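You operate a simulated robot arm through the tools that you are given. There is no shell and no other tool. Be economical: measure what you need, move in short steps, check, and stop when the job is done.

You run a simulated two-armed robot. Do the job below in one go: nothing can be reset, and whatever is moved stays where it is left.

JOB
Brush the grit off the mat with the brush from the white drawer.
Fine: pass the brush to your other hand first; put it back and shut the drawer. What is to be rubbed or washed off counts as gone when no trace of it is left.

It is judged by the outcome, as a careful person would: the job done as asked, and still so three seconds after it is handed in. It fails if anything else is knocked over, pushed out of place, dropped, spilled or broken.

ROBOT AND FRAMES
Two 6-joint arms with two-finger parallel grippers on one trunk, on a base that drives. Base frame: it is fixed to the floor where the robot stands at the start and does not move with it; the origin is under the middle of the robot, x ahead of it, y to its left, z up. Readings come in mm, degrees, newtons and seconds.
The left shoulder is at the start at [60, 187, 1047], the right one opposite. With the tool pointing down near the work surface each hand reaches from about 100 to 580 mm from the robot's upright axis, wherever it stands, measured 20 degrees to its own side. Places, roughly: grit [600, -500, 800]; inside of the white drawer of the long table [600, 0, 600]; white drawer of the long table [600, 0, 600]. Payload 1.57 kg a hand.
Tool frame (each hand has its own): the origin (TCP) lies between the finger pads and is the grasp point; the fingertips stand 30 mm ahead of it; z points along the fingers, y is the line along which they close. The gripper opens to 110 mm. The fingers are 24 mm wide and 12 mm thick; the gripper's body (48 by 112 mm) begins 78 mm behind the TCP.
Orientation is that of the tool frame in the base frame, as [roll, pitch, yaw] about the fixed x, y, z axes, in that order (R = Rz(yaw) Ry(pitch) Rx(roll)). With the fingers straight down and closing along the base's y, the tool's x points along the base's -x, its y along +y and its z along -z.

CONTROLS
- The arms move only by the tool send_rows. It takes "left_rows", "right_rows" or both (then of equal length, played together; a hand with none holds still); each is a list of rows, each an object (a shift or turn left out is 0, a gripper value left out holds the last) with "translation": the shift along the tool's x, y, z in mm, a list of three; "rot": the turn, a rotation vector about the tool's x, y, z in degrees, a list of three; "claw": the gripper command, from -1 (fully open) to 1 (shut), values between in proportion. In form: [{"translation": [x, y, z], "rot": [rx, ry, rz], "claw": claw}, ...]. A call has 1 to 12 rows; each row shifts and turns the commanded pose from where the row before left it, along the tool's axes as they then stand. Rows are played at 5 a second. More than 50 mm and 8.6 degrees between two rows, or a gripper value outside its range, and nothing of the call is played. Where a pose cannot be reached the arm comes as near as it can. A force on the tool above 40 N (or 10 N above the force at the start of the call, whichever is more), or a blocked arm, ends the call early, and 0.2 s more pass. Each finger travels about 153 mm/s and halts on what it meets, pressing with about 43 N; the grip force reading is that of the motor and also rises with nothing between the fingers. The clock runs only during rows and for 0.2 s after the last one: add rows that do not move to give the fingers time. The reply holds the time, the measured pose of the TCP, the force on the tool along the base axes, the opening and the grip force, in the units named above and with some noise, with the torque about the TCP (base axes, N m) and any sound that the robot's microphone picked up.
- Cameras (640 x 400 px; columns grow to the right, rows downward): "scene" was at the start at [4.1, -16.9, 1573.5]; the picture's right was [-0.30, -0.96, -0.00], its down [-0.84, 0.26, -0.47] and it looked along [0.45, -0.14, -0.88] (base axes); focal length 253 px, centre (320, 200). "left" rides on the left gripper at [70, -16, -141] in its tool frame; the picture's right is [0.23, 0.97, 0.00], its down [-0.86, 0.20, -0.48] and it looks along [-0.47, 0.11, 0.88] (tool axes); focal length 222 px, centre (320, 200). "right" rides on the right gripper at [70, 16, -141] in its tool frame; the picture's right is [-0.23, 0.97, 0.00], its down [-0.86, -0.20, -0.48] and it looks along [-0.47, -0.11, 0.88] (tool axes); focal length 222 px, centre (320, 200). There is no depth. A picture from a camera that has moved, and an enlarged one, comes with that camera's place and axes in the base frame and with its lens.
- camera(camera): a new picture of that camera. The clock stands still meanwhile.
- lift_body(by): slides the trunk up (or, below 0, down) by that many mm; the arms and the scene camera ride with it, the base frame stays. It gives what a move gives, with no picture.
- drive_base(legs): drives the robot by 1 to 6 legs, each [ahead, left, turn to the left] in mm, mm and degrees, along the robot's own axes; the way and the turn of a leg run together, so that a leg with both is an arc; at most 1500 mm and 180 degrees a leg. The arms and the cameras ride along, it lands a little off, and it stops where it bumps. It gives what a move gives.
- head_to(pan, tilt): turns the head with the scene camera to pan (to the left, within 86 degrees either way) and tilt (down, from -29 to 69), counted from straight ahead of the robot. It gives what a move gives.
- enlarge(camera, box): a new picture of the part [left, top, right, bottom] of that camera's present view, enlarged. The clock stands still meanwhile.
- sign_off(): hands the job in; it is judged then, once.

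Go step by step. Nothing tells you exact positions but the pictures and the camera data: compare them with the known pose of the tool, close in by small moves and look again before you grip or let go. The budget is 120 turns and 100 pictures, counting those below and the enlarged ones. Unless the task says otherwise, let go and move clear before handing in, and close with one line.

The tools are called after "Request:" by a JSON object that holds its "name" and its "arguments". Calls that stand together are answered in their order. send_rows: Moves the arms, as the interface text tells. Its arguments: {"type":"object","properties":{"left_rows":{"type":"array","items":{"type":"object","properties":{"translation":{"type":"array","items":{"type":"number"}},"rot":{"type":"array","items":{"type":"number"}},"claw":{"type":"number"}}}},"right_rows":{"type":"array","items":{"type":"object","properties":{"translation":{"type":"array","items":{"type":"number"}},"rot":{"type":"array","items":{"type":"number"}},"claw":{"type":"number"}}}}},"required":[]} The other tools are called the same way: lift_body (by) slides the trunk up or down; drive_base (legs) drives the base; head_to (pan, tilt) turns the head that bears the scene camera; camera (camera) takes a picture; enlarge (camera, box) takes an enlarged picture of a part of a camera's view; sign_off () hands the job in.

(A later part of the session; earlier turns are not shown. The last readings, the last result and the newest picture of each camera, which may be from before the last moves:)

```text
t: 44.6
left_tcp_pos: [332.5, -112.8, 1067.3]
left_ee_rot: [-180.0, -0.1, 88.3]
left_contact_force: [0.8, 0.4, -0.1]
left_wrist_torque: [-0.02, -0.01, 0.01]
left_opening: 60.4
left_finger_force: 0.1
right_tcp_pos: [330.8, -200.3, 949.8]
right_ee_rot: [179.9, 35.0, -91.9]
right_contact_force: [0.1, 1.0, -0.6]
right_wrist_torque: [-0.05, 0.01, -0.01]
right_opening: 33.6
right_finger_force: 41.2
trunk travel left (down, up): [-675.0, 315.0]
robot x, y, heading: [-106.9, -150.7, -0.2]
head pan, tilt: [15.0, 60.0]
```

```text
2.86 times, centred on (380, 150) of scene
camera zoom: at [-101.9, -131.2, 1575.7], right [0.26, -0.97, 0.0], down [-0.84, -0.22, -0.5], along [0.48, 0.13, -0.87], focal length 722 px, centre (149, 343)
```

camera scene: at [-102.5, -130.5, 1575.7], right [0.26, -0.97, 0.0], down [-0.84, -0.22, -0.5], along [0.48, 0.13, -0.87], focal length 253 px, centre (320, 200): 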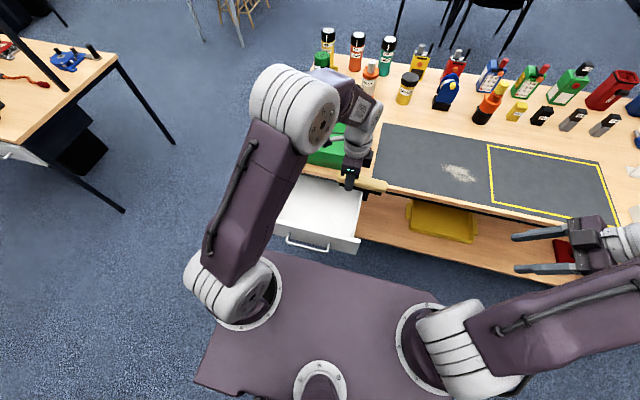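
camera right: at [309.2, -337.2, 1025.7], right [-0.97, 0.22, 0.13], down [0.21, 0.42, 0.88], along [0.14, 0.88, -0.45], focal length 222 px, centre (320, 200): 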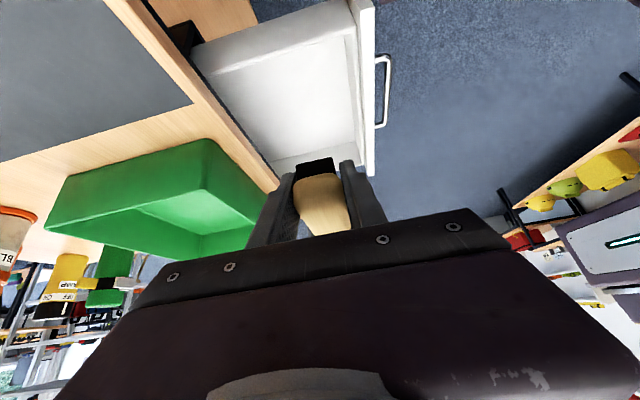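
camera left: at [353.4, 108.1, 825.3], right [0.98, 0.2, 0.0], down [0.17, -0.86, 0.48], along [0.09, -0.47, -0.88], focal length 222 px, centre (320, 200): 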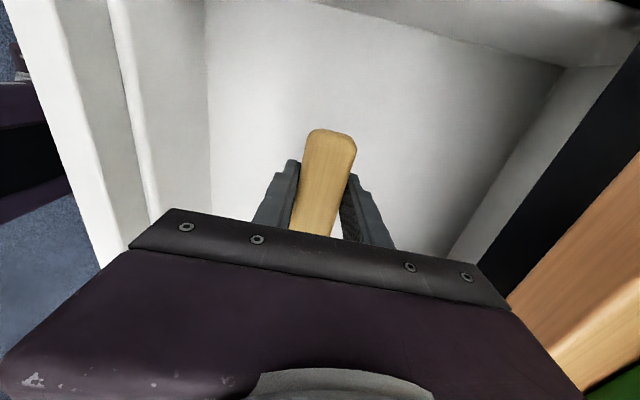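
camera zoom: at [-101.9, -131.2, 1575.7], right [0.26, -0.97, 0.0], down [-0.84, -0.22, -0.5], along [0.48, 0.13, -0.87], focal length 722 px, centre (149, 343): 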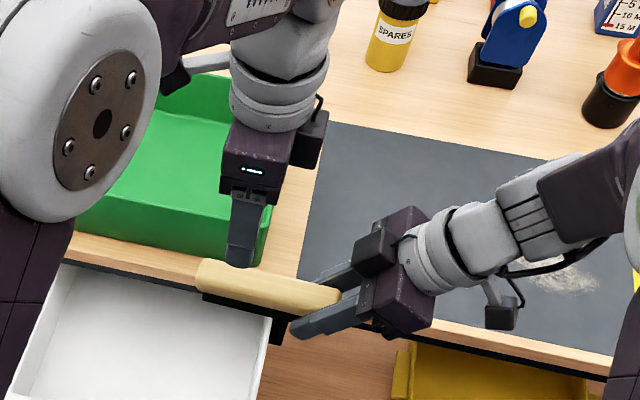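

The brush is now in the right hand alone. I'll tuck the left arm back, raise the trunk 150 mm for clearance, and drive toward the grit.

Request:
{"name": "send_rows", "arguments": {"left_rows": [{"translation": [40, -25, 0]}, {"translation": [40, -25, 0]}, {"translation": [40, -25, 0]}, {"translation": [40, -25, 0]}, {"translation": [40, -20, 0]}, {}]}}

Request:
{"name": "lift_body", "arguments": {"by": 150}}

Request:
{"name": "drive_base", "arguments": {"legs": [[0, -300, 0], [150, 0, 0]]}}

Request:
{"name": "head_to", "arguments": {"pan": -15, "tilt": 58}}

Request:
{"name": "camera", "arguments": {"camera": "scene"}}

```text
t: 46.0
left_tcp_pos: [219.1, 92.7, 1068.4]
left_ee_rot: [180.0, 0.0, 88.4]
left_contact_force: [0.5, -1.0, 0.1]
left_wrist_torque: [0.01, -0.03, 0.04]
left_opening: 60.3
left_finger_force: 0.1
right_tcp_pos: [331.8, -199.9, 950.6]
right_ee_rot: [179.9, 35.0, -91.9]
right_contact_force: [-0.4, 0.3, -0.1]
right_wrist_torque: [-0.05, 0.01, -0.01]
right_opening: 33.3
right_finger_force: 41.1
trunk travel left (down, up): [-675.0, 315.0]
robot x, y, heading: [-109.4, -153.0, -0.3]
head pan, tilt: [15.0, 60.0]
```

```text
t: 47.8
left_tcp_pos: [218.0, 93.2, 1218.3]
left_ee_rot: [-179.9, -0.1, 88.2]
left_contact_force: [0.2, -0.7, -0.5]
left_wrist_torque: [0.01, -0.02, -0.01]
left_opening: 60.5
left_finger_force: 0.0
right_tcp_pos: [331.6, -199.1, 1100.1]
right_ee_rot: [-179.9, 35.0, -91.9]
right_contact_force: [-0.1, 0.5, -1.0]
right_wrist_torque: [-0.06, -0.02, 0.02]
right_opening: 33.0
right_finger_force: 41.6
trunk travel left (down, up): [-825.0, 165.0]
robot x, y, heading: [-106.8, -149.8, -0.2]
head pan, tilt: [15.0, 60.0]
```

```text
t: 50.8
left_tcp_pos: [369.1, -209.9, 1218.5]
left_ee_rot: [179.9, 0.0, 88.3]
left_contact_force: [0.0, 0.0, 0.3]
left_wrist_torque: [-0.03, 0.0, -0.03]
left_opening: 60.5
left_finger_force: 0.0
right_tcp_pos: [479.7, -501.3, 1101.8]
right_ee_rot: [-179.9, 34.9, -91.7]
right_contact_force: [-0.4, -0.3, -0.8]
right_wrist_torque: [-0.08, 0.0, -0.03]
right_opening: 33.4
right_finger_force: 41.3
trunk travel left (down, up): [-825.0, 165.0]
robot x, y, heading: [40.0, -456.2, 0.2]
head pan, tilt: [15.0, 60.0]
```

```text
t: 51.8
left_tcp_pos: [370.1, -210.2, 1217.8]
left_ee_rot: [179.9, 0.1, 88.4]
left_contact_force: [1.0, 0.2, 1.2]
left_wrist_torque: [-0.01, -0.01, -0.02]
left_opening: 60.4
left_finger_force: 0.1
right_tcp_pos: [482.9, -502.2, 1100.2]
right_ee_rot: [179.9, 35.0, -92.0]
right_contact_force: [0.5, -0.4, -0.6]
right_wrist_torque: [-0.08, 0.03, -0.02]
right_opening: 33.5
right_finger_force: 40.7
trunk travel left (down, up): [-825.0, 165.0]
robot x, y, heading: [41.6, -449.0, -0.0]
head pan, tilt: [-15.0, 58.0]
```

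```text
70 pictures are left
camera scene: at [51.8, -469.2, 1728.1], right [-0.26, -0.97, 0.0], down [-0.82, 0.22, -0.53], along [0.51, -0.14, -0.85], focal length 253 px, centre (320, 200)
```

scene: 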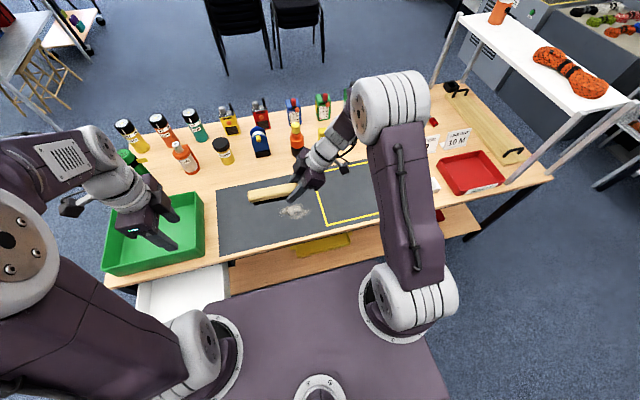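

Grit confirmed at about [582, -493]. I'll move a bit closer and place the brush above the far side of the patch.

Request:
{"name": "drive_base", "arguments": {"legs": [[70, 0, 0]]}}

Request:
{"name": "send_rows", "arguments": {"right_rows": [{"translation": [11, -27, -8]}, {"translation": [11, -27, -8]}, {"translation": [11, -27, -8]}, {"translation": [-23, 0, 33]}, {"translation": [-23, 0, 33]}, {"translation": [-23, 0, 33]}, {}]}}

Request:
{"name": "enlarge", "arguments": {"camera": "scene", "box": [200, 120, 420, 270]}}

Request:
{"name": "camera", "arguments": {"camera": "right"}}

```text
t: 52.8
left_tcp_pos: [432.6, -210.3, 1219.5]
left_ee_rot: [179.7, 0.0, 88.3]
left_contact_force: [-0.8, 0.2, -0.2]
left_wrist_torque: [0.02, -0.1, 0.04]
left_opening: 60.8
left_finger_force: 0.0
right_tcp_pos: [545.7, -500.9, 1102.4]
right_ee_rot: [-179.6, 35.0, -91.6]
right_contact_force: [0.0, -0.1, -1.0]
right_wrist_torque: [-0.07, -0.01, -0.03]
right_opening: 33.3
right_finger_force: 41.4
trunk travel left (down, up): [-825.0, 165.0]
robot x, y, heading: [112.3, -454.2, -0.1]
head pan, tilt: [-15.0, 58.0]
```

```text
t: 54.4
left_tcp_pos: [439.5, -210.5, 1218.5]
left_ee_rot: [180.0, 0.1, 88.3]
left_contact_force: [0.1, 0.4, -0.1]
left_wrist_torque: [0.0, -0.04, -0.01]
left_opening: 60.5
left_finger_force: 0.0
right_tcp_pos: [635.6, -431.2, 1059.4]
right_ee_rot: [179.9, 35.0, -91.9]
right_contact_force: [0.4, -0.8, -1.3]
right_wrist_torque: [-0.04, -0.02, -0.02]
right_opening: 33.2
right_finger_force: 40.9
trunk travel left (down, up): [-825.0, 165.0]
robot x, y, heading: [108.5, -454.4, -0.1]
head pan, tilt: [-15.0, 58.0]
```

```text
2.67 times, centred on (310, 195) of scene
camera zoom: at [120.7, -469.8, 1728.1], right [-0.26, -0.97, 0.0], down [-0.82, 0.22, -0.53], along [0.51, -0.14, -0.85], focal length 674 px, centre (347, 213)
```

zoom: 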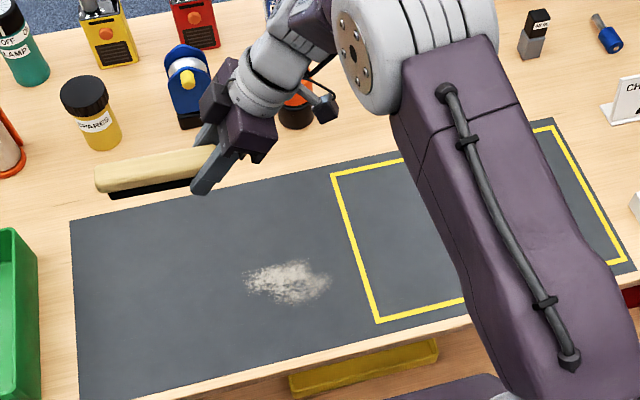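

```text
68 pictures are left
camera right: at [614.7, -569.5, 1135.0], right [-0.97, 0.22, 0.13], down [0.21, 0.42, 0.88], along [0.14, 0.88, -0.45], focal length 222 px, centre (320, 200)
```

right: 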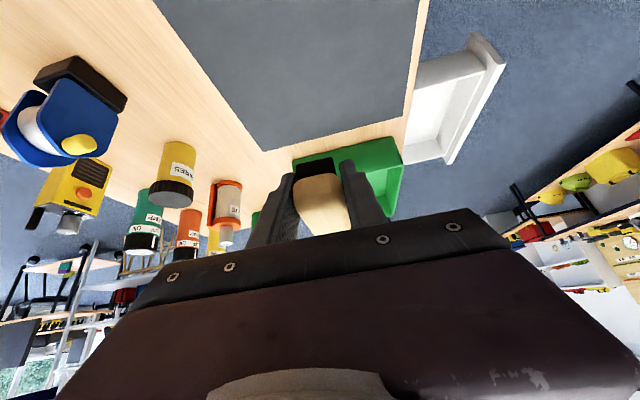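

I mis-signed the downward move and the hand slid left, harmlessly. I'll correct: the patch spans x 545–615, y -437…-567, so I bring the brush above its far side and lower it.

Request:
{"name": "send_rows", "arguments": {"right_rows": [{"translation": [34, -2, -23.7]}, {"translation": [34, -2, -23.7]}, {"translation": [34, -2, -23.7]}, {"translation": [26, 0, 37]}, {"translation": [26, 0, 37]}, {"translation": [26, 0, 37]}, {"translation": [23, 0, 33]}, {}]}}

Request:
{"name": "enlarge", "arguments": {"camera": "scene", "box": [200, 120, 420, 270]}}

Request:
{"name": "camera", "arguments": {"camera": "right"}}

```text
t: 56.2
left_tcp_pos: [439.6, -209.9, 1218.0]
left_ee_rot: [-180.0, -0.1, 88.4]
left_contact_force: [-0.2, -0.2, 0.1]
left_wrist_torque: [0.0, 0.01, 0.0]
left_opening: 60.4
left_finger_force: 0.1
right_tcp_pos: [637.2, -557.6, 881.9]
right_ee_rot: [-180.0, 35.0, -91.9]
right_contact_force: [-0.3, 0.5, -0.8]
right_wrist_torque: [-0.02, -0.01, 0.0]
right_opening: 33.3
right_finger_force: 41.1
trunk travel left (down, up): [-825.0, 165.0]
robot x, y, heading: [110.9, -452.9, 0.0]
head pan, tilt: [-15.0, 58.0]
```

```text
2.67 times, centred on (310, 195) of scene
camera zoom: at [120.6, -469.2, 1728.1], right [-0.26, -0.97, 0.0], down [-0.82, 0.22, -0.53], along [0.51, -0.14, -0.85], focal length 674 px, centre (347, 213)
```

zoom: 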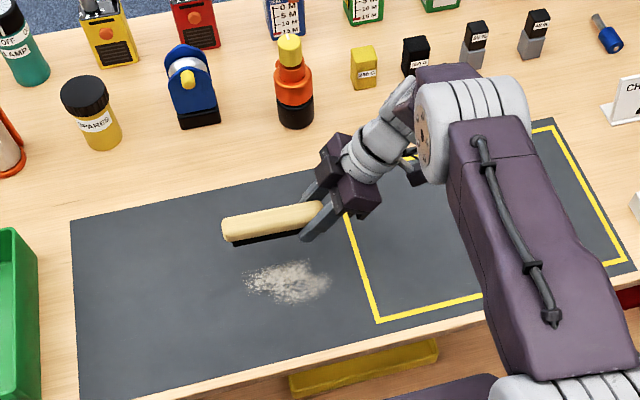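

```text
66 pictures are left
camera right: at [615.8, -694.9, 958.3], right [-0.97, 0.22, 0.13], down [0.21, 0.42, 0.88], along [0.14, 0.88, -0.45], focal length 222 px, centre (320, 200)
```

right: 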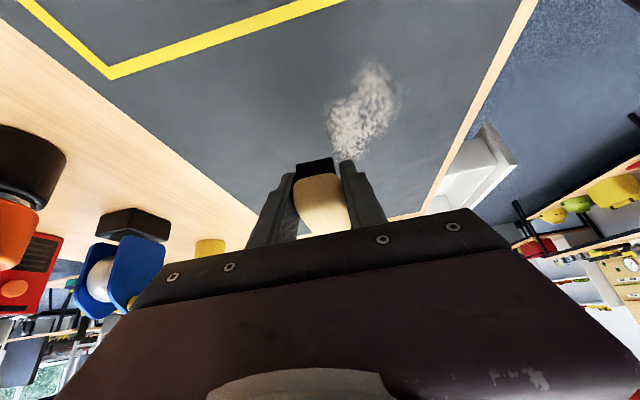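

The brush hovers beyond the patch. The tilted fingertips are nearly level with the bristles, so I'll set the brush down on clean mat here and regrip it upright from above. First I find contact in small steps.

Request:
{"name": "send_rows", "arguments": {"right_rows": [{"translation": [20, -8, 28.7]}, {"translation": [1.7, 0, 2.5]}, {"translation": [1.7, 0, 2.5]}, {"translation": [1.7, 0, 2.5]}, {}]}}

Request:
{"name": "enlarge", "arguments": {"camera": "scene", "box": [260, 170, 350, 230]}}

```text
t: 57.4
left_tcp_pos: [440.2, -209.7, 1218.5]
left_ee_rot: [179.9, 0.0, 88.4]
left_contact_force: [0.4, 0.5, -0.3]
left_wrist_torque: [0.0, 0.01, -0.04]
left_opening: 60.5
left_finger_force: 0.1
right_tcp_pos: [644.3, -556.4, 839.9]
right_ee_rot: [180.0, 35.0, -91.9]
right_contact_force: [-0.3, -0.5, -0.7]
right_wrist_torque: [-0.05, -0.03, -0.01]
right_opening: 33.4
right_finger_force: 41.4
trunk travel left (down, up): [-825.0, 165.0]
robot x, y, heading: [113.8, -454.4, -0.2]
head pan, tilt: [-15.0, 58.0]
```

```text
6.67 times, centred on (305, 200) of scene
camera zoom: at [120.7, -469.3, 1728.1], right [-0.26, -0.97, 0.0], down [-0.82, 0.22, -0.53], along [0.51, -0.14, -0.85], focal length 1686 px, centre (420, 200)
```

zoom: 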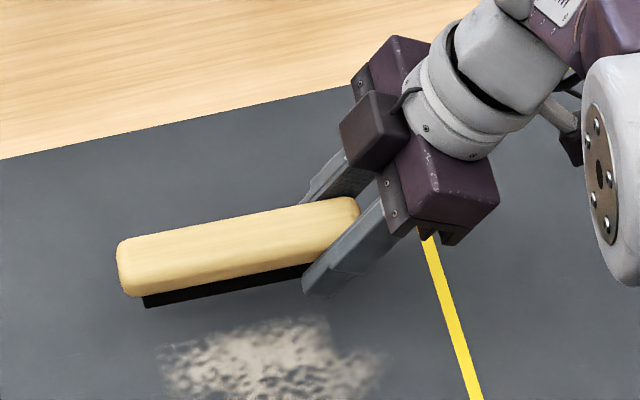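

Request:
{"name": "send_rows", "arguments": {"right_rows": [{"translation": [1.15, 0, 1.64]}, {"translation": [1.15, 0, 1.64]}, {"translation": [1.15, 0, 1.64]}, {}]}}

```text
t: 58.4
left_tcp_pos: [439.7, -211.0, 1216.6]
left_ee_rot: [-180.0, -0.1, 88.3]
left_contact_force: [0.1, 0.3, -0.1]
left_wrist_torque: [0.02, -0.03, -0.01]
left_opening: 60.8
left_finger_force: 0.0
right_tcp_pos: [644.8, -556.0, 834.1]
right_ee_rot: [180.0, 35.1, -91.9]
right_contact_force: [0.1, 0.5, -1.2]
right_wrist_torque: [-0.07, 0.03, 0.02]
right_opening: 33.3
right_finger_force: 41.2
trunk travel left (down, up): [-825.0, 165.0]
robot x, y, heading: [111.3, -453.7, 0.1]
head pan, tilt: [-15.0, 58.0]
```

Request:
{"name": "send_rows", "arguments": {"right_rows": [{"translation": [1.15, 0, 1.64]}, {"translation": [1.15, 0, 1.64]}, {"translation": [1.15, 0, 1.64]}, {}]}}

Request:
{"name": "enlarge", "arguments": {"camera": "scene", "box": [260, 170, 350, 230]}}

```text
t: 59.4
left_tcp_pos: [439.7, -209.8, 1218.4]
left_ee_rot: [-180.0, 0.0, 88.3]
left_contact_force: [0.6, 0.2, -0.2]
left_wrist_torque: [0.01, 0.01, 0.05]
left_opening: 60.8
left_finger_force: 0.0
right_tcp_pos: [643.1, -557.0, 829.2]
right_ee_rot: [-179.9, 35.1, -92.0]
right_contact_force: [-0.3, 0.1, -1.0]
right_wrist_torque: [-0.08, -0.01, -0.01]
right_opening: 33.3
right_finger_force: 41.2
trunk travel left (down, up): [-825.0, 165.0]
robot x, y, heading: [110.7, -455.0, -0.3]
head pan, tilt: [-15.0, 58.0]
```

```text
6.67 times, centred on (305, 200) of scene
camera zoom: at [120.9, -469.4, 1728.1], right [-0.26, -0.97, 0.0], down [-0.82, 0.22, -0.53], along [0.51, -0.14, -0.85], focal length 1686 px, centre (420, 200)
```

zoom: 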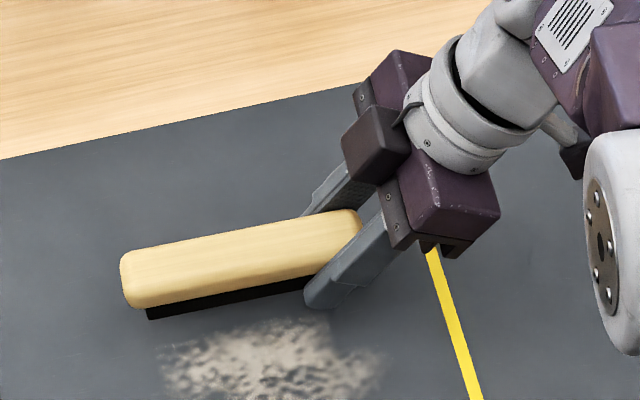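

Request:
{"name": "send_rows", "arguments": {"right_rows": [{"translation": [1.15, 0, 1.64]}, {"translation": [1.15, 0, 1.64]}, {"translation": [1.15, 0, 1.64]}, {"translation": [1.15, 0, 1.64]}, {"translation": [1.15, 0, 1.64]}, {}]}}

```text
t: 60.8
left_tcp_pos: [439.8, -210.6, 1218.4]
left_ee_rot: [180.0, -0.1, 88.3]
left_contact_force: [0.0, 0.8, -0.4]
left_wrist_torque: [0.01, -0.02, 0.01]
left_opening: 60.3
left_finger_force: 0.0
right_tcp_pos: [639.8, -556.4, 822.8]
right_ee_rot: [180.0, 35.0, -91.9]
right_contact_force: [0.8, -0.1, -0.7]
right_wrist_torque: [0.0, -0.04, -0.02]
right_opening: 33.2
right_finger_force: 41.7
right hand out of reach, approached as far as the arm can: row 1, 4
trunk travel left (down, up): [-825.0, 165.0]
robot x, y, heading: [108.8, -451.1, 0.0]
head pan, tilt: [-15.0, 58.0]
```

The arm is at its forward limit here. I'll raise the hand, drive 60 mm closer, and come back down.

Request:
{"name": "send_rows", "arguments": {"right_rows": [{"translation": [-23, 0, -33]}, {"translation": [-11.5, 0, -16.4]}, {"translation": [0, 30, 0]}, {"translation": [0, 25, 0]}, {}]}}

Request:
{"name": "drive_base", "arguments": {"legs": [[60, 0, 0]]}}

Request:
{"name": "enlarge", "arguments": {"camera": "scene", "box": [200, 160, 380, 280]}}

```text
t: 62.0
left_tcp_pos: [439.1, -210.4, 1217.7]
left_ee_rot: [-180.0, 0.0, 88.3]
left_contact_force: [0.3, -0.3, -0.2]
left_wrist_torque: [0.0, 0.0, 0.03]
left_opening: 60.6
left_finger_force: 0.1
right_tcp_pos: [641.5, -556.5, 868.9]
right_ee_rot: [-179.1, 36.6, -91.2]
right_contact_force: [0.8, 0.5, -1.8]
right_wrist_torque: [-0.06, 0.02, -0.05]
right_opening: 33.4
right_finger_force: 41.7
right hand out of reach, approached as far as the arm can: row 1, 2, 3, 4
trunk travel left (down, up): [-825.0, 165.0]
robot x, y, heading: [111.0, -456.3, -0.2]
head pan, tilt: [-15.0, 58.0]
```

```text
t: 63.0
left_tcp_pos: [491.8, -209.9, 1221.3]
left_ee_rot: [179.8, 0.0, 88.3]
left_contact_force: [0.0, -0.5, 0.1]
left_wrist_torque: [0.01, -0.05, 0.02]
left_opening: 60.6
left_finger_force: 0.0
right_tcp_pos: [695.6, -555.9, 871.6]
right_ee_rot: [-178.9, 36.6, -91.2]
right_contact_force: [-0.5, -0.9, -0.5]
right_wrist_torque: [-0.06, -0.02, -0.04]
right_opening: 33.4
right_finger_force: 41.8
trunk travel left (down, up): [-825.0, 165.0]
robot x, y, heading: [169.0, -450.5, -0.2]
head pan, tilt: [-15.0, 58.0]
```

```text
3.33 times, centred on (290, 220) of scene
camera zoom: at [171.3, -469.3, 1728.1], right [-0.26, -0.97, 0.0], down [-0.82, 0.22, -0.53], along [0.52, -0.14, -0.85], focal length 843 px, centre (420, 133)
```

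zoom: 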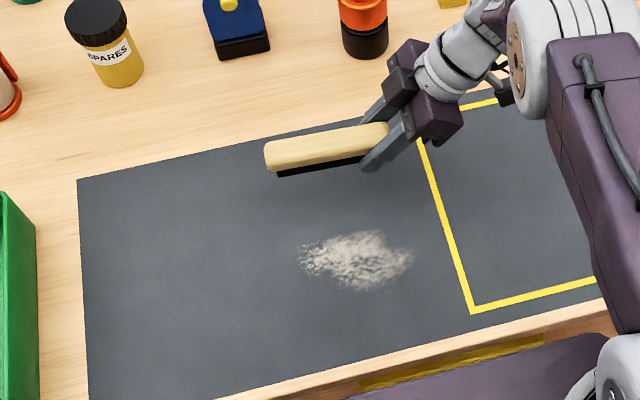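

Request:
{"name": "send_rows", "arguments": {"right_rows": [{"translation": [0, 25, 0]}, {"translation": [0, 25, 0]}, {}]}}

```text
t: 63.8
left_tcp_pos: [501.3, -210.8, 1216.8]
left_ee_rot: [-179.9, 0.0, 88.4]
left_contact_force: [0.7, 0.1, 0.2]
left_wrist_torque: [0.03, 0.04, 0.03]
left_opening: 60.7
left_finger_force: 0.1
right_tcp_pos: [651.1, -556.3, 867.4]
right_ee_rot: [-179.5, 36.6, -91.4]
right_contact_force: [0.3, 0.0, -1.1]
right_wrist_torque: [-0.03, 0.03, 0.0]
right_opening: 33.2
right_finger_force: 41.1
trunk travel left (down, up): [-825.0, 165.0]
robot x, y, heading: [172.9, -451.6, -0.0]
head pan, tilt: [-15.0, 58.0]
```

It responds again at x≈650. I'll level the hand and descend to contact.

Request:
{"name": "send_rows", "arguments": {"right_rows": [{"rot": [0, 1.6, 0.5]}, {"translation": [23, 0, 33]}, {"translation": [2.3, 0, 3.3]}, {"translation": [1.15, 0, 1.64]}, {"translation": [1.15, 0, 1.64]}, {"translation": [1.15, 0, 1.64]}, {}]}}

Request:
{"name": "enlarge", "arguments": {"camera": "scene", "box": [240, 170, 360, 250]}}

```text
t: 65.3
left_tcp_pos: [499.4, -209.1, 1217.6]
left_ee_rot: [180.0, -0.1, 88.4]
left_contact_force: [0.7, -0.2, -0.6]
left_wrist_torque: [-0.03, 0.01, 0.0]
left_opening: 60.4
left_finger_force: 0.1
right_tcp_pos: [650.3, -554.1, 818.3]
right_ee_rot: [-179.6, 35.0, -91.9]
right_contact_force: [0.4, -0.4, -0.6]
right_wrist_torque: [-0.04, 0.01, 0.0]
right_opening: 33.2
right_finger_force: 41.4
trunk travel left (down, up): [-825.0, 165.0]
robot x, y, heading: [173.7, -450.2, 0.1]
head pan, tilt: [-15.0, 58.0]
```

```text
5.00 times, centred on (300, 210) of scene
camera zoom: at [179.9, -469.3, 1728.1], right [-0.26, -0.97, 0.0], down [-0.82, 0.22, -0.53], along [0.51, -0.14, -0.85], focal length 1264 px, centre (420, 150)
```

zoom: 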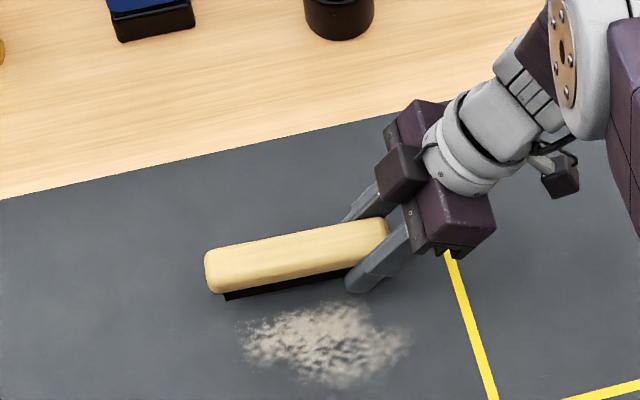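

Request:
{"name": "send_rows", "arguments": {"right_rows": [{"translation": [1.15, 0, 1.64]}, {"translation": [1.15, 0, 1.64]}, {"translation": [1.15, 0, 1.64]}, {"translation": [1.15, 0, 1.64]}, {"translation": [1.15, 0, 1.64]}, {}]}}

```text
t: 66.8
left_tcp_pos: [496.0, -209.8, 1219.4]
left_ee_rot: [179.8, 0.1, 88.2]
left_contact_force: [0.3, 0.0, 0.2]
left_wrist_torque: [0.03, -0.01, 0.02]
left_opening: 60.5
left_finger_force: 0.1
right_tcp_pos: [649.3, -553.7, 811.6]
right_ee_rot: [-179.2, 35.1, -91.8]
right_contact_force: [7.0, -4.6, 36.5]
right_wrist_torque: [0.1, 0.5, 0.38]
right_opening: 33.3
right_finger_force: 41.3
trunk travel left (down, up): [-825.0, 165.0]
robot x, y, heading: [168.7, -453.8, -0.0]
head pan, tilt: [-15.0, 58.0]
```

Contact at TCP z≈812, where the fingertips touch first. I'll ease up 1 mm, let go so the brush rests on the mat, and back off.

Request:
{"name": "send_rows", "arguments": {"right_rows": [{"translation": [-0.6, 0, -0.8]}, {"claw": -0.2}, {"claw": -0.2}, {"claw": -0.2}, {"translation": [0, 0, -40]}, {"translation": [0, 0, -45]}, {}]}}

Request:
{"name": "enlarge", "arguments": {"camera": "scene", "box": [220, 160, 380, 260]}}

```text
t: 68.3
left_tcp_pos: [499.8, -209.7, 1218.5]
left_ee_rot: [-179.9, 0.0, 88.3]
left_contact_force: [-0.3, 0.2, 0.6]
left_wrist_torque: [0.01, 0.01, 0.03]
left_opening: 60.8
left_finger_force: 0.1
right_tcp_pos: [647.7, -602.4, 879.2]
right_ee_rot: [-179.8, 35.2, -92.0]
right_contact_force: [-0.6, 0.0, 0.0]
right_wrist_torque: [-0.04, 0.02, 0.04]
right_opening: 65.8
right_finger_force: 0.0
trunk travel left (down, up): [-825.0, 165.0]
robot x, y, heading: [172.2, -457.0, -0.3]
head pan, tilt: [-15.0, 58.0]
```

```text
4.00 times, centred on (300, 210) of scene
camera zoom: at [180.8, -468.9, 1728.0], right [-0.26, -0.97, 0.0], down [-0.82, 0.22, -0.53], along [0.51, -0.14, -0.85], focal length 1011 px, centre (400, 160)
```

zoom: 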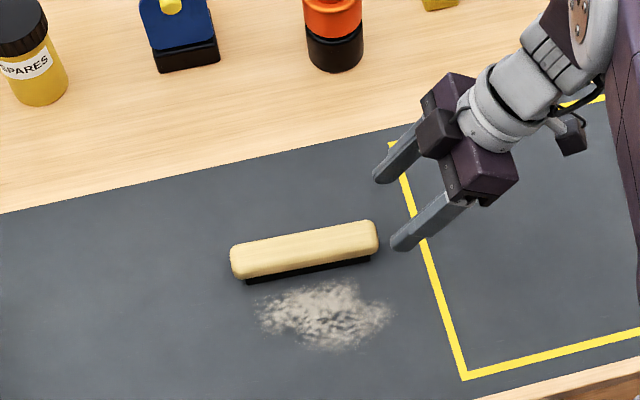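

The brush rests level on clean mat beyond the grit (mat z≈782, brush top ≈811). I'll turn the right hand upright and centre it over the brush.

Request:
{"name": "send_rows", "arguments": {"right_rows": [{"translation": [-15, 0, -22]}, {"rot": [0, 7, 0]}, {"rot": [0, 7, 0]}, {"rot": [0, 7, 0]}, {"rot": [0, 7, 0]}, {"rot": [0, 7, 0]}, {"translation": [-33, 0, 0]}, {"translation": [-33, 0, 0]}, {"translation": [-33, 0, 0]}, {}]}}

Request:
{"name": "camera", "arguments": {"camera": "right"}}

```text
t: 70.5
left_tcp_pos: [498.7, -210.7, 1218.4]
left_ee_rot: [180.0, 0.0, 88.4]
left_contact_force: [0.7, -0.2, 0.8]
left_wrist_torque: [0.01, -0.03, 0.0]
left_opening: 60.6
left_finger_force: 0.0
right_tcp_pos: [651.6, -503.0, 904.7]
right_ee_rot: [-179.7, 0.0, -92.1]
right_contact_force: [0.6, -0.3, 0.3]
right_wrist_torque: [0.03, 0.0, -0.04]
right_opening: 66.3
right_finger_force: 0.1
trunk travel left (down, up): [-825.0, 165.0]
robot x, y, heading: [170.4, -458.8, 0.1]
head pan, tilt: [-15.0, 58.0]
```

```text
60 pictures are left
camera right: at [631.4, -573.6, 1046.4], right [-0.96, 0.26, 0.0], down [0.23, 0.85, 0.48], along [0.13, 0.46, -0.88], focal length 222 px, centre (320, 200)
```

right: 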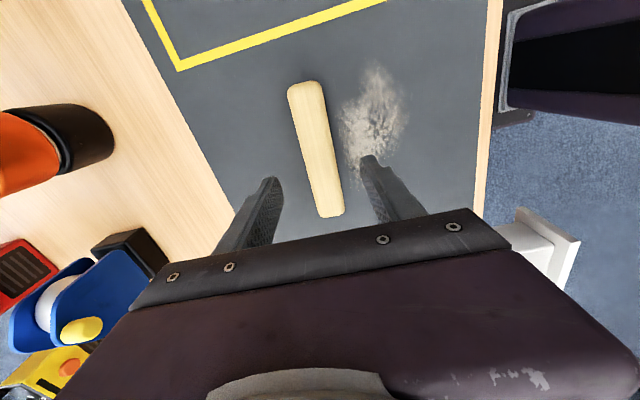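

Brush centre is at about [651, -501], yaw about -93.7°. I'll align and lower to grip the wood only, with fingertips well above the mat.

Request:
{"name": "send_rows", "arguments": {"right_rows": [{"translation": [-2, 0, 30], "rot": [0, 0, 1.6], "claw": 0.05}, {"translation": [0, 0, 30]}, {"translation": [0, 0, 16]}, {}]}}

Request:
{"name": "camera", "arguments": {"camera": "right"}}

```text
t: 71.5
left_tcp_pos: [498.9, -211.1, 1218.4]
left_ee_rot: [-180.0, 0.0, 88.4]
left_contact_force: [-0.8, 0.5, 1.0]
left_wrist_torque: [0.02, 0.0, -0.02]
left_opening: 60.5
left_finger_force: 0.0
right_tcp_pos: [651.8, -502.8, 829.1]
right_ee_rot: [-179.8, -0.1, -93.7]
right_contact_force: [0.5, -0.5, -0.5]
right_wrist_torque: [0.02, 0.0, 0.01]
right_opening: 52.3
right_finger_force: 0.0
trunk travel left (down, up): [-825.0, 165.0]
robot x, y, heading: [171.2, -456.8, 0.1]
head pan, tilt: [-15.0, 58.0]
```

```text
59 pictures are left
camera right: at [629.6, -571.1, 970.0], right [-0.96, 0.29, 0.0], down [0.25, 0.84, 0.48], along [0.14, 0.46, -0.88], focal length 222 px, centre (320, 200)
```

right: 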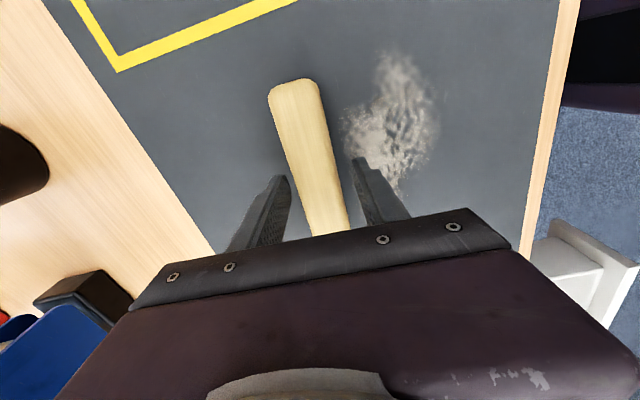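

Request:
{"name": "send_rows", "arguments": {"right_rows": [{"translation": [0, 0, 3]}, {"claw": 1}, {"claw": 1}, {"claw": 1}, {}]}}

```text
t: 72.8
left_tcp_pos: [498.7, -210.4, 1218.2]
left_ee_rot: [179.9, 0.0, 88.4]
left_contact_force: [-0.7, -0.5, 0.4]
left_wrist_torque: [0.02, 0.05, 0.02]
left_opening: 60.6
left_finger_force: 0.1
right_tcp_pos: [652.0, -501.1, 827.5]
right_ee_rot: [-179.6, 0.0, -93.6]
right_contact_force: [0.7, -1.3, 2.9]
right_wrist_torque: [-0.06, 0.04, 0.07]
right_opening: 33.4
right_finger_force: 40.7
trunk travel left (down, up): [-825.0, 165.0]
robot x, y, heading: [169.2, -457.4, 0.0]
head pan, tilt: [-15.0, 58.0]
```

The brush is held upright with bristles on the mat. I'll press lightly and sweep toward me across the patch.

Request:
{"name": "send_rows", "arguments": {"right_rows": [{"translation": [0, 0, 1.5]}, {"translation": [0, 18, 0]}, {"translation": [0, 18, 0]}, {"translation": [0, 18, 0]}, {"translation": [0, 18, 0]}, {"translation": [0, 18, 0]}, {"translation": [0, 18, 0]}, {"translation": [0, 18, 0]}, {"translation": [0, 18, 0]}]}}

Request:
{"name": "camera", "arguments": {"camera": "right"}}

Request:
{"name": "enlarge", "arguments": {"camera": "scene", "box": [220, 160, 400, 280]}}

```text
t: 74.8
left_tcp_pos: [499.1, -209.9, 1217.9]
left_ee_rot: [179.9, 0.1, 88.4]
left_contact_force: [-0.4, 0.8, 0.8]
left_wrist_torque: [0.04, 0.02, -0.01]
left_opening: 60.6
left_finger_force: 0.1
right_tcp_pos: [508.3, -492.5, 824.3]
right_ee_rot: [-179.7, 0.1, -93.8]
right_contact_force: [11.1, 0.6, 30.3]
right_wrist_torque: [0.22, -0.25, -0.17]
right_opening: 33.0
right_finger_force: 41.2
trunk travel left (down, up): [-825.0, 165.0]
robot x, y, heading: [169.0, -454.6, -0.1]
head pan, tilt: [-15.0, 58.0]
```

```text
58 pictures are left
camera right: at [485.8, -561.6, 964.8], right [-0.96, 0.29, 0.0], down [0.25, 0.84, 0.48], along [0.14, 0.46, -0.88], focal length 222 px, centre (320, 200)
```

right: 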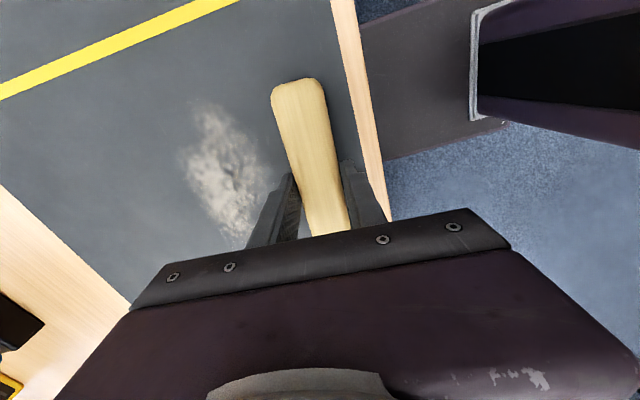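

```text
3.33 times, centred on (310, 220) of scene
camera zoom: at [178.9, -468.9, 1728.0], right [-0.26, -0.97, 0.0], down [-0.82, 0.22, -0.53], along [0.51, -0.14, -0.85], focal length 843 px, centre (353, 133)
```

zoom: 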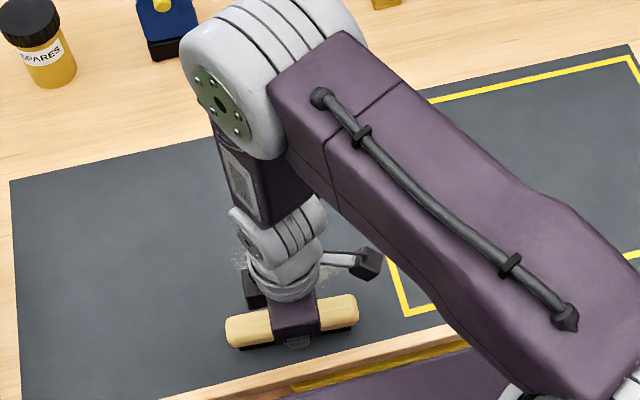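

The sweep is working: the grit has faded. I'll keep stroking back and forth.

Request:
{"name": "send_rows", "arguments": {"right_rows": [{"translation": [0, -23, 0]}, {"translation": [0, -23, 0]}, {"translation": [0, -23, 0]}, {"translation": [0, -23, 0]}, {"translation": [0, -23, 0]}, {"translation": [0, -23, 0]}, {"translation": [0, 23, 0]}, {"translation": [0, 23, 0]}, {"translation": [0, 23, 0]}, {"translation": [0, 23, 0]}, {"translation": [0, 23, 0]}, {"translation": [0, 23, 0]}]}}

Request:
{"name": "camera", "arguments": {"camera": "right"}}

```text
t: 77.3
left_tcp_pos: [498.2, -209.2, 1218.6]
left_ee_rot: [-180.0, -0.1, 88.4]
left_contact_force: [-0.3, 0.9, 0.3]
left_wrist_torque: [-0.03, -0.02, 0.0]
left_opening: 60.4
left_finger_force: 0.1
right_tcp_pos: [509.1, -492.8, 825.1]
right_ee_rot: [-179.9, 0.1, -93.7]
right_contact_force: [0.3, 0.4, -0.8]
right_wrist_torque: [0.01, 0.0, 0.01]
right_opening: 32.9
right_finger_force: 41.1
trunk travel left (down, up): [-825.0, 165.0]
robot x, y, heading: [167.8, -454.8, -0.0]
head pan, tilt: [-15.0, 58.0]
```

```text
56 pictures are left
camera right: at [486.2, -562.2, 965.4], right [-0.96, 0.29, 0.0], down [0.25, 0.84, 0.48], along [0.14, 0.46, -0.88], focal length 222 px, centre (320, 200)
```

right: 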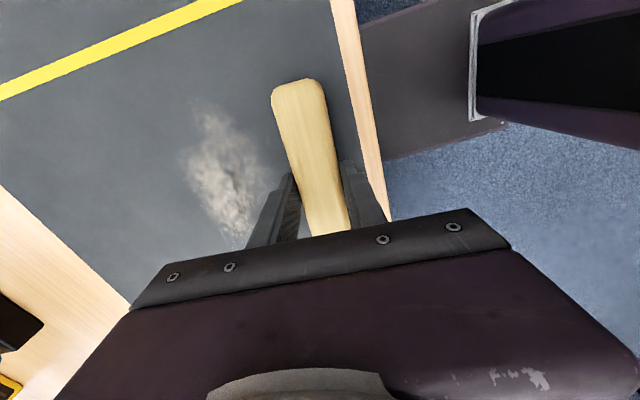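

Contact was lost, so I'll press down a little more and check the force.

Request:
{"name": "send_rows", "arguments": {"right_rows": [{"translation": [0, 0, 1]}, {"translation": [0, 0, 1]}, {}]}}

```text
t: 78.2
left_tcp_pos: [497.7, -209.9, 1218.7]
left_ee_rot: [179.9, 0.0, 88.3]
left_contact_force: [0.2, -1.1, -0.3]
left_wrist_torque: [0.0, 0.03, 0.02]
left_opening: 60.5
left_finger_force: 0.1
right_tcp_pos: [506.3, -494.0, 823.4]
right_ee_rot: [-179.5, 0.1, -93.7]
right_contact_force: [3.0, -1.4, 28.5]
right_wrist_torque: [-0.7, 0.19, 0.09]
right_opening: 33.1
right_finger_force: 40.9
trunk travel left (down, up): [-825.0, 165.0]
robot x, y, heading: [170.4, -459.3, -0.3]
head pan, tilt: [-15.0, 58.0]
```

Request:
{"name": "send_rows", "arguments": {"right_rows": [{"translation": [0, -23, 0]}, {"translation": [0, -23, 0]}, {"translation": [0, -23, 0]}, {"translation": [0, -23, 0]}, {"translation": [0, -23, 0]}, {"translation": [0, -23, 0]}]}}

Request:
{"name": "send_rows", "arguments": {"right_rows": [{"translation": [0, 23, 0]}, {"translation": [0, 23, 0]}, {"translation": [0, 23, 0]}, {"translation": [0, 23, 0]}, {"translation": [0, 23, 0]}, {"translation": [0, 23, 0]}]}}

Request:
{"name": "camera", "arguments": {"camera": "right"}}

```text
t: 79.5
left_tcp_pos: [497.3, -210.7, 1219.4]
left_ee_rot: [180.0, -0.1, 88.4]
left_contact_force: [0.0, -0.4, -0.1]
left_wrist_torque: [0.04, 0.0, 0.02]
left_opening: 60.4
left_finger_force: 0.1
right_tcp_pos: [645.1, -503.5, 824.2]
right_ee_rot: [-179.8, 0.0, -93.7]
right_contact_force: [-2.0, 1.0, 5.2]
right_wrist_torque: [-0.16, 0.21, -0.1]
right_opening: 33.3
right_finger_force: 40.8
trunk travel left (down, up): [-825.0, 165.0]
robot x, y, heading: [171.7, -454.6, -0.1]
head pan, tilt: [-15.0, 58.0]
```

```text
t: 81.0
left_tcp_pos: [497.7, -209.2, 1219.8]
left_ee_rot: [-180.0, 0.1, 88.3]
left_contact_force: [-0.5, 0.3, -0.9]
left_wrist_torque: [0.01, 0.01, -0.02]
left_opening: 60.7
left_finger_force: 0.0
right_tcp_pos: [506.8, -493.8, 824.3]
right_ee_rot: [-179.8, 0.1, -93.7]
right_contact_force: [5.0, 0.9, 15.8]
right_wrist_torque: [0.31, -0.12, -0.15]
right_opening: 32.8
right_finger_force: 41.4
trunk travel left (down, up): [-825.0, 165.0]
robot x, y, heading: [166.8, -454.8, -0.0]
head pan, tilt: [-15.0, 58.0]
```

```text
55 pictures are left
camera right: at [485.0, -562.0, 964.1], right [-0.96, 0.29, 0.0], down [0.25, 0.84, 0.48], along [0.14, 0.46, -0.88], focal length 222 px, centre (320, 200)
```

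right: 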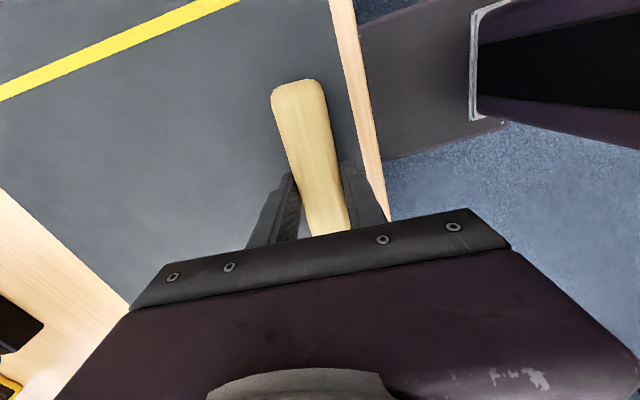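

Grit looks gone from this view. I'll lift the brush well clear and check the whole patch.

Request:
{"name": "send_rows", "arguments": {"right_rows": [{"translation": [0, 0, -40]}, {"translation": [0, 0, -40]}, {"translation": [30, 30, -25]}, {"translation": [35, 30, 0]}, {"translation": [35, 30, 0]}, {}]}}

Request:
{"name": "enlarge", "arguments": {"camera": "scene", "box": [220, 160, 380, 260]}}

Request:
{"name": "camera", "arguments": {"camera": "right"}}

```text
t: 82.3
left_tcp_pos: [498.8, -210.3, 1219.2]
left_ee_rot: [-180.0, -0.1, 88.4]
left_contact_force: [0.8, -0.1, 0.0]
left_wrist_torque: [-0.03, 0.0, -0.02]
left_opening: 60.5
left_finger_force: 0.1
right_tcp_pos: [411.5, -586.9, 926.9]
right_ee_rot: [-179.6, 0.0, -93.7]
right_contact_force: [0.0, -1.2, -1.1]
right_wrist_torque: [-0.02, -0.02, 0.0]
right_opening: 33.1
right_finger_force: 41.4
trunk travel left (down, up): [-825.0, 165.0]
robot x, y, heading: [173.2, -454.0, -0.3]
head pan, tilt: [-15.0, 58.0]
```

```text
4.00 times, centred on (300, 210) of scene
camera zoom: at [180.0, -468.9, 1728.1], right [-0.26, -0.97, 0.0], down [-0.82, 0.22, -0.53], along [0.51, -0.14, -0.85], focal length 1011 px, centre (400, 160)
```

zoom: 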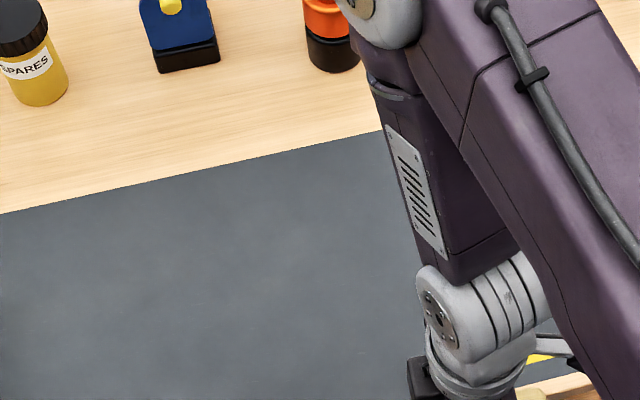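

```text
53 pictures are left
camera right: at [388.9, -656.5, 1067.2], right [-0.96, 0.29, -0.01], down [0.25, 0.84, 0.48], along [0.14, 0.46, -0.88], focal length 222 px, centre (320, 200)
```

right: 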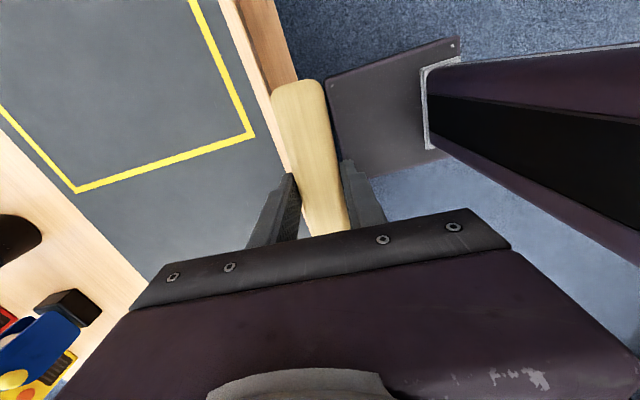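

No trace of grit is left on the mat. Now I return to the drawer: raise the hand, back away, drive left, and lower the trunk.

Request:
{"name": "send_rows", "arguments": {"right_rows": [{"translation": [0, 0, -40]}, {"translation": [0, 0, -40]}, {"translation": [0, 0, -30]}, {}]}}

Request:
{"name": "drive_base", "arguments": {"legs": [[-290, 0, 0], [0, 540, 0]]}}

Request:
{"name": "lift_body", "arguments": {"by": -120}}

Request:
{"name": "head_to", "arguments": {"pan": 0, "tilt": 60}}

Request:
{"name": "camera", "arguments": {"camera": "scene"}}

```text
t: 83.3
left_tcp_pos: [498.5, -210.3, 1218.0]
left_ee_rot: [179.9, 0.0, 88.4]
left_contact_force: [0.1, -0.1, 0.5]
left_wrist_torque: [0.02, -0.03, -0.01]
left_opening: 60.4
left_finger_force: 0.0
right_tcp_pos: [440.1, -579.1, 1027.5]
right_ee_rot: [-179.9, -0.1, -93.6]
right_contact_force: [-0.5, 0.0, -1.0]
right_wrist_torque: [0.01, 0.0, 0.02]
right_opening: 33.0
right_finger_force: 41.2
right hand out of reach, approached as far as the arm can: row 1, 2, 3
trunk travel left (down, up): [-825.0, 165.0]
robot x, y, heading: [174.4, -454.1, -0.2]
head pan, tilt: [-15.0, 58.0]
```

```text
t: 88.1
left_tcp_pos: [207.6, 328.0, 1218.3]
left_ee_rot: [180.0, -0.1, 88.6]
left_contact_force: [0.0, -0.4, 0.6]
left_wrist_torque: [-0.01, 0.0, 0.0]
left_opening: 60.5
left_finger_force: 0.1
right_tcp_pos: [152.1, -39.9, 1027.2]
right_ee_rot: [-179.8, 0.0, -93.6]
right_contact_force: [0.0, 0.0, -1.1]
right_wrist_torque: [0.0, 0.01, 0.01]
right_opening: 33.0
right_finger_force: 40.4
trunk travel left (down, up): [-825.0, 165.0]
robot x, y, heading: [-120.1, 84.4, 0.1]
head pan, tilt: [-15.0, 58.0]
```

```text
t: 89.6
left_tcp_pos: [206.9, 328.4, 1099.2]
left_ee_rot: [180.0, 0.0, 88.6]
left_contact_force: [0.0, 0.1, 0.4]
left_wrist_torque: [0.01, 0.0, 0.02]
left_opening: 60.0
left_finger_force: 0.2
right_tcp_pos: [150.4, -39.8, 906.1]
right_ee_rot: [-179.8, 0.0, -93.6]
right_contact_force: [-0.3, 0.2, -0.1]
right_wrist_torque: [0.02, 0.01, -0.02]
right_opening: 33.1
right_finger_force: 41.4
trunk travel left (down, up): [-705.0, 285.0]
robot x, y, heading: [-120.3, 83.8, -0.0]
head pan, tilt: [-15.0, 58.0]
```

```text
t: 90.3
left_tcp_pos: [208.2, 329.9, 1098.6]
left_ee_rot: [-180.0, 0.1, 88.5]
left_contact_force: [0.2, 0.1, 0.5]
left_wrist_torque: [-0.03, -0.05, 0.0]
left_opening: 60.3
left_finger_force: 0.0
right_tcp_pos: [150.3, -38.8, 905.5]
right_ee_rot: [-179.9, 0.0, -93.5]
right_contact_force: [-0.5, 0.9, 0.3]
right_wrist_torque: [-0.02, 0.0, 0.01]
right_opening: 33.0
right_finger_force: 40.5
trunk travel left (down, up): [-705.0, 285.0]
robot x, y, heading: [-122.5, 84.4, 0.1]
head pan, tilt: [0.0, 60.0]
```

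```text
52 pictures are left
camera scene: at [-110.3, 87.0, 1605.7], right [0.0, -1.0, 0.0], down [-0.87, 0.0, -0.5], along [0.5, 0.0, -0.87], focal length 253 px, centre (320, 200)
```

scene: 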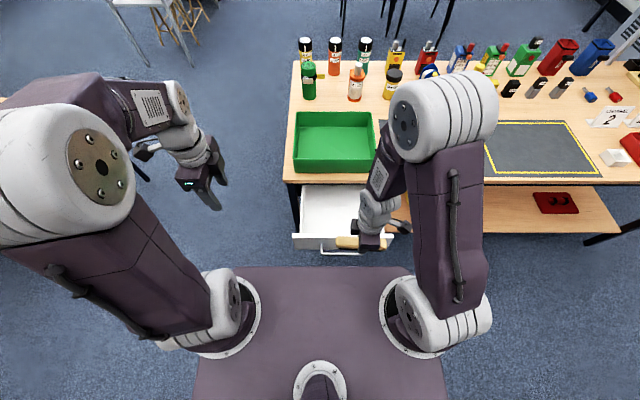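

The drawer is still open and empty. I'll move the brush over it at height and check.

Request:
{"name": "send_rows", "arguments": {"right_rows": [{"translation": [-10.4, -41.8, 0]}, {"translation": [-10.4, -41.8, 0]}, {"translation": [-10.4, -41.8, 0]}, {"translation": [-10.4, -41.8, 0]}, {"translation": [-10.4, -41.8, 0], "rot": [0, 0, -3.5]}, {"translation": [0, 0, 40]}, {"translation": [0, 0, 40]}, {}]}}

Request:
{"name": "camera", "arguments": {"camera": "right"}}

Request:
{"name": "enlarge", "arguments": {"camera": "scene", "box": [270, 100, 430, 260]}}

```text
t: 92.1
left_tcp_pos: [207.2, 330.1, 1098.6]
left_ee_rot: [179.9, 0.0, 88.5]
left_contact_force: [0.5, -0.6, 0.0]
left_wrist_torque: [-0.01, -0.01, 0.02]
left_opening: 60.5
left_finger_force: 0.0
right_tcp_pos: [363.1, 1.4, 827.7]
right_ee_rot: [-179.8, -0.1, -90.0]
right_contact_force: [-0.1, -0.1, -0.3]
right_wrist_torque: [-0.01, -0.05, 0.0]
right_opening: 32.8
right_finger_force: 40.9
trunk travel left (down, up): [-705.0, 285.0]
robot x, y, heading: [-118.2, 81.8, -0.0]
head pan, tilt: [0.0, 60.0]
```

```text
51 pictures are left
camera right: at [345.8, -69.9, 968.2], right [-0.97, 0.23, 0.0], down [0.2, 0.86, 0.48], along [0.11, 0.47, -0.88], focal length 222 px, centre (320, 200)
```

right: 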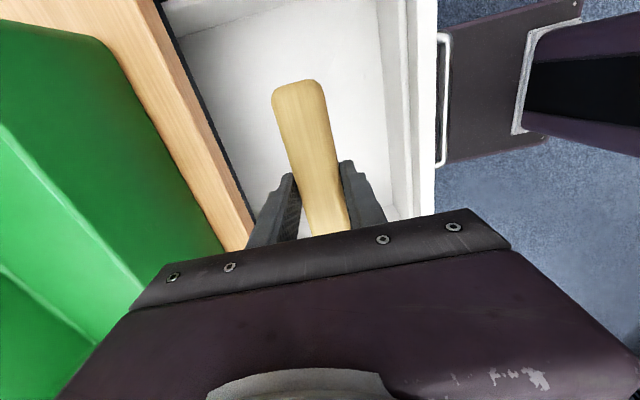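

```text
2.50 times, centred on (350, 180) of scene
camera zoom: at [-110.7, 87.2, 1605.7], right [0.0, -1.0, 0.0], down [-0.87, 0.0, -0.5], along [0.5, 0.0, -0.87], focal length 632 px, centre (245, 250)
```

zoom: 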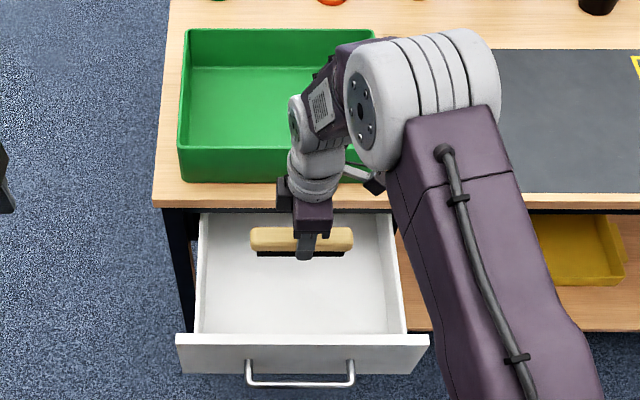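

The brush is centred in the drawer. Lowering, with the last few millimetres in small steps.

Request:
{"name": "send_rows", "arguments": {"right_rows": [{"translation": [0, 0, 40]}, {"translation": [0, 0, 40]}, {"translation": [0, 0, 40]}, {"translation": [0, 0, 38]}, {"translation": [0, 0, 4]}, {"translation": [0, 0, 3]}, {}]}}

Request:
{"name": "send_rows", "arguments": {"right_rows": [{"translation": [0, 0, 2]}, {"translation": [0, 0, 2]}, {}]}}

```text
t: 93.7
left_tcp_pos: [207.3, 328.8, 1098.6]
left_ee_rot: [180.0, -0.1, 88.6]
left_contact_force: [-0.6, -1.1, 1.0]
left_wrist_torque: [0.01, -0.02, 0.02]
left_opening: 60.5
left_finger_force: 0.0
right_tcp_pos: [362.9, -0.6, 662.1]
right_ee_rot: [-179.8, 0.1, -90.0]
right_contact_force: [-0.1, -0.9, -0.5]
right_wrist_torque: [0.03, 0.0, -0.01]
right_opening: 33.1
right_finger_force: 41.4
trunk travel left (down, up): [-705.0, 285.0]
robot x, y, heading: [-117.7, 85.6, 0.1]
head pan, tilt: [0.0, 60.0]
```

```text
t: 94.5
left_tcp_pos: [204.2, 330.4, 1100.2]
left_ee_rot: [179.8, 0.0, 88.5]
left_contact_force: [-0.2, 0.1, -0.2]
left_wrist_torque: [-0.02, 0.0, -0.02]
left_opening: 60.4
left_finger_force: 0.0
right_tcp_pos: [364.1, 0.3, 661.1]
right_ee_rot: [-179.4, 0.0, -90.1]
right_contact_force: [1.1, -5.6, 32.5]
right_wrist_torque: [-0.02, 0.25, -0.03]
right_opening: 33.1
right_finger_force: 41.6
trunk travel left (down, up): [-705.0, 285.0]
robot x, y, heading: [-117.7, 86.2, 0.0]
head pan, tilt: [0.0, 60.0]
```

The brush is on the drawer floor. I'll release and rise.

Request:
{"name": "send_rows", "arguments": {"right_rows": [{"translation": [0, 0, -2]}, {"claw": -0.1}, {"claw": -0.1}, {"translation": [0, 0, -40]}, {"translation": [0, 0, -45]}, {"translation": [0, 0, -45]}, {"translation": [0, 0, -45]}, {"translation": [0, 0, -45]}, {"translation": [0, 0, -45]}, {}]}}

Request:
{"name": "enlarge", "arguments": {"camera": "scene", "box": [270, 100, 430, 260]}}

```text
t: 96.7
left_tcp_pos: [208.0, 329.1, 1098.3]
left_ee_rot: [-180.0, 0.1, 88.7]
left_contact_force: [-0.4, 0.1, -0.8]
left_wrist_torque: [0.02, 0.01, 0.0]
left_opening: 60.3
left_finger_force: 0.1
right_tcp_pos: [362.3, 0.0, 925.6]
right_ee_rot: [-179.9, 0.0, -90.0]
right_contact_force: [-0.4, 0.3, 0.0]
right_wrist_torque: [-0.02, 0.0, 0.02]
right_opening: 60.4
right_finger_force: 0.1
trunk travel left (down, up): [-705.0, 285.0]
robot x, y, heading: [-121.0, 82.6, -0.1]
head pan, tilt: [0.0, 60.0]
```

```text
2.50 times, centred on (350, 180) of scene
camera zoom: at [-109.6, 87.1, 1605.7], right [0.0, -1.0, 0.0], down [-0.87, 0.0, -0.5], along [0.5, 0.0, -0.87], focal length 632 px, centre (245, 250)
```

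zoom: 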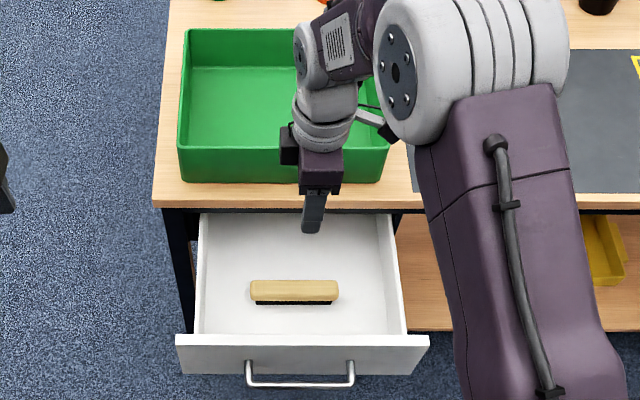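

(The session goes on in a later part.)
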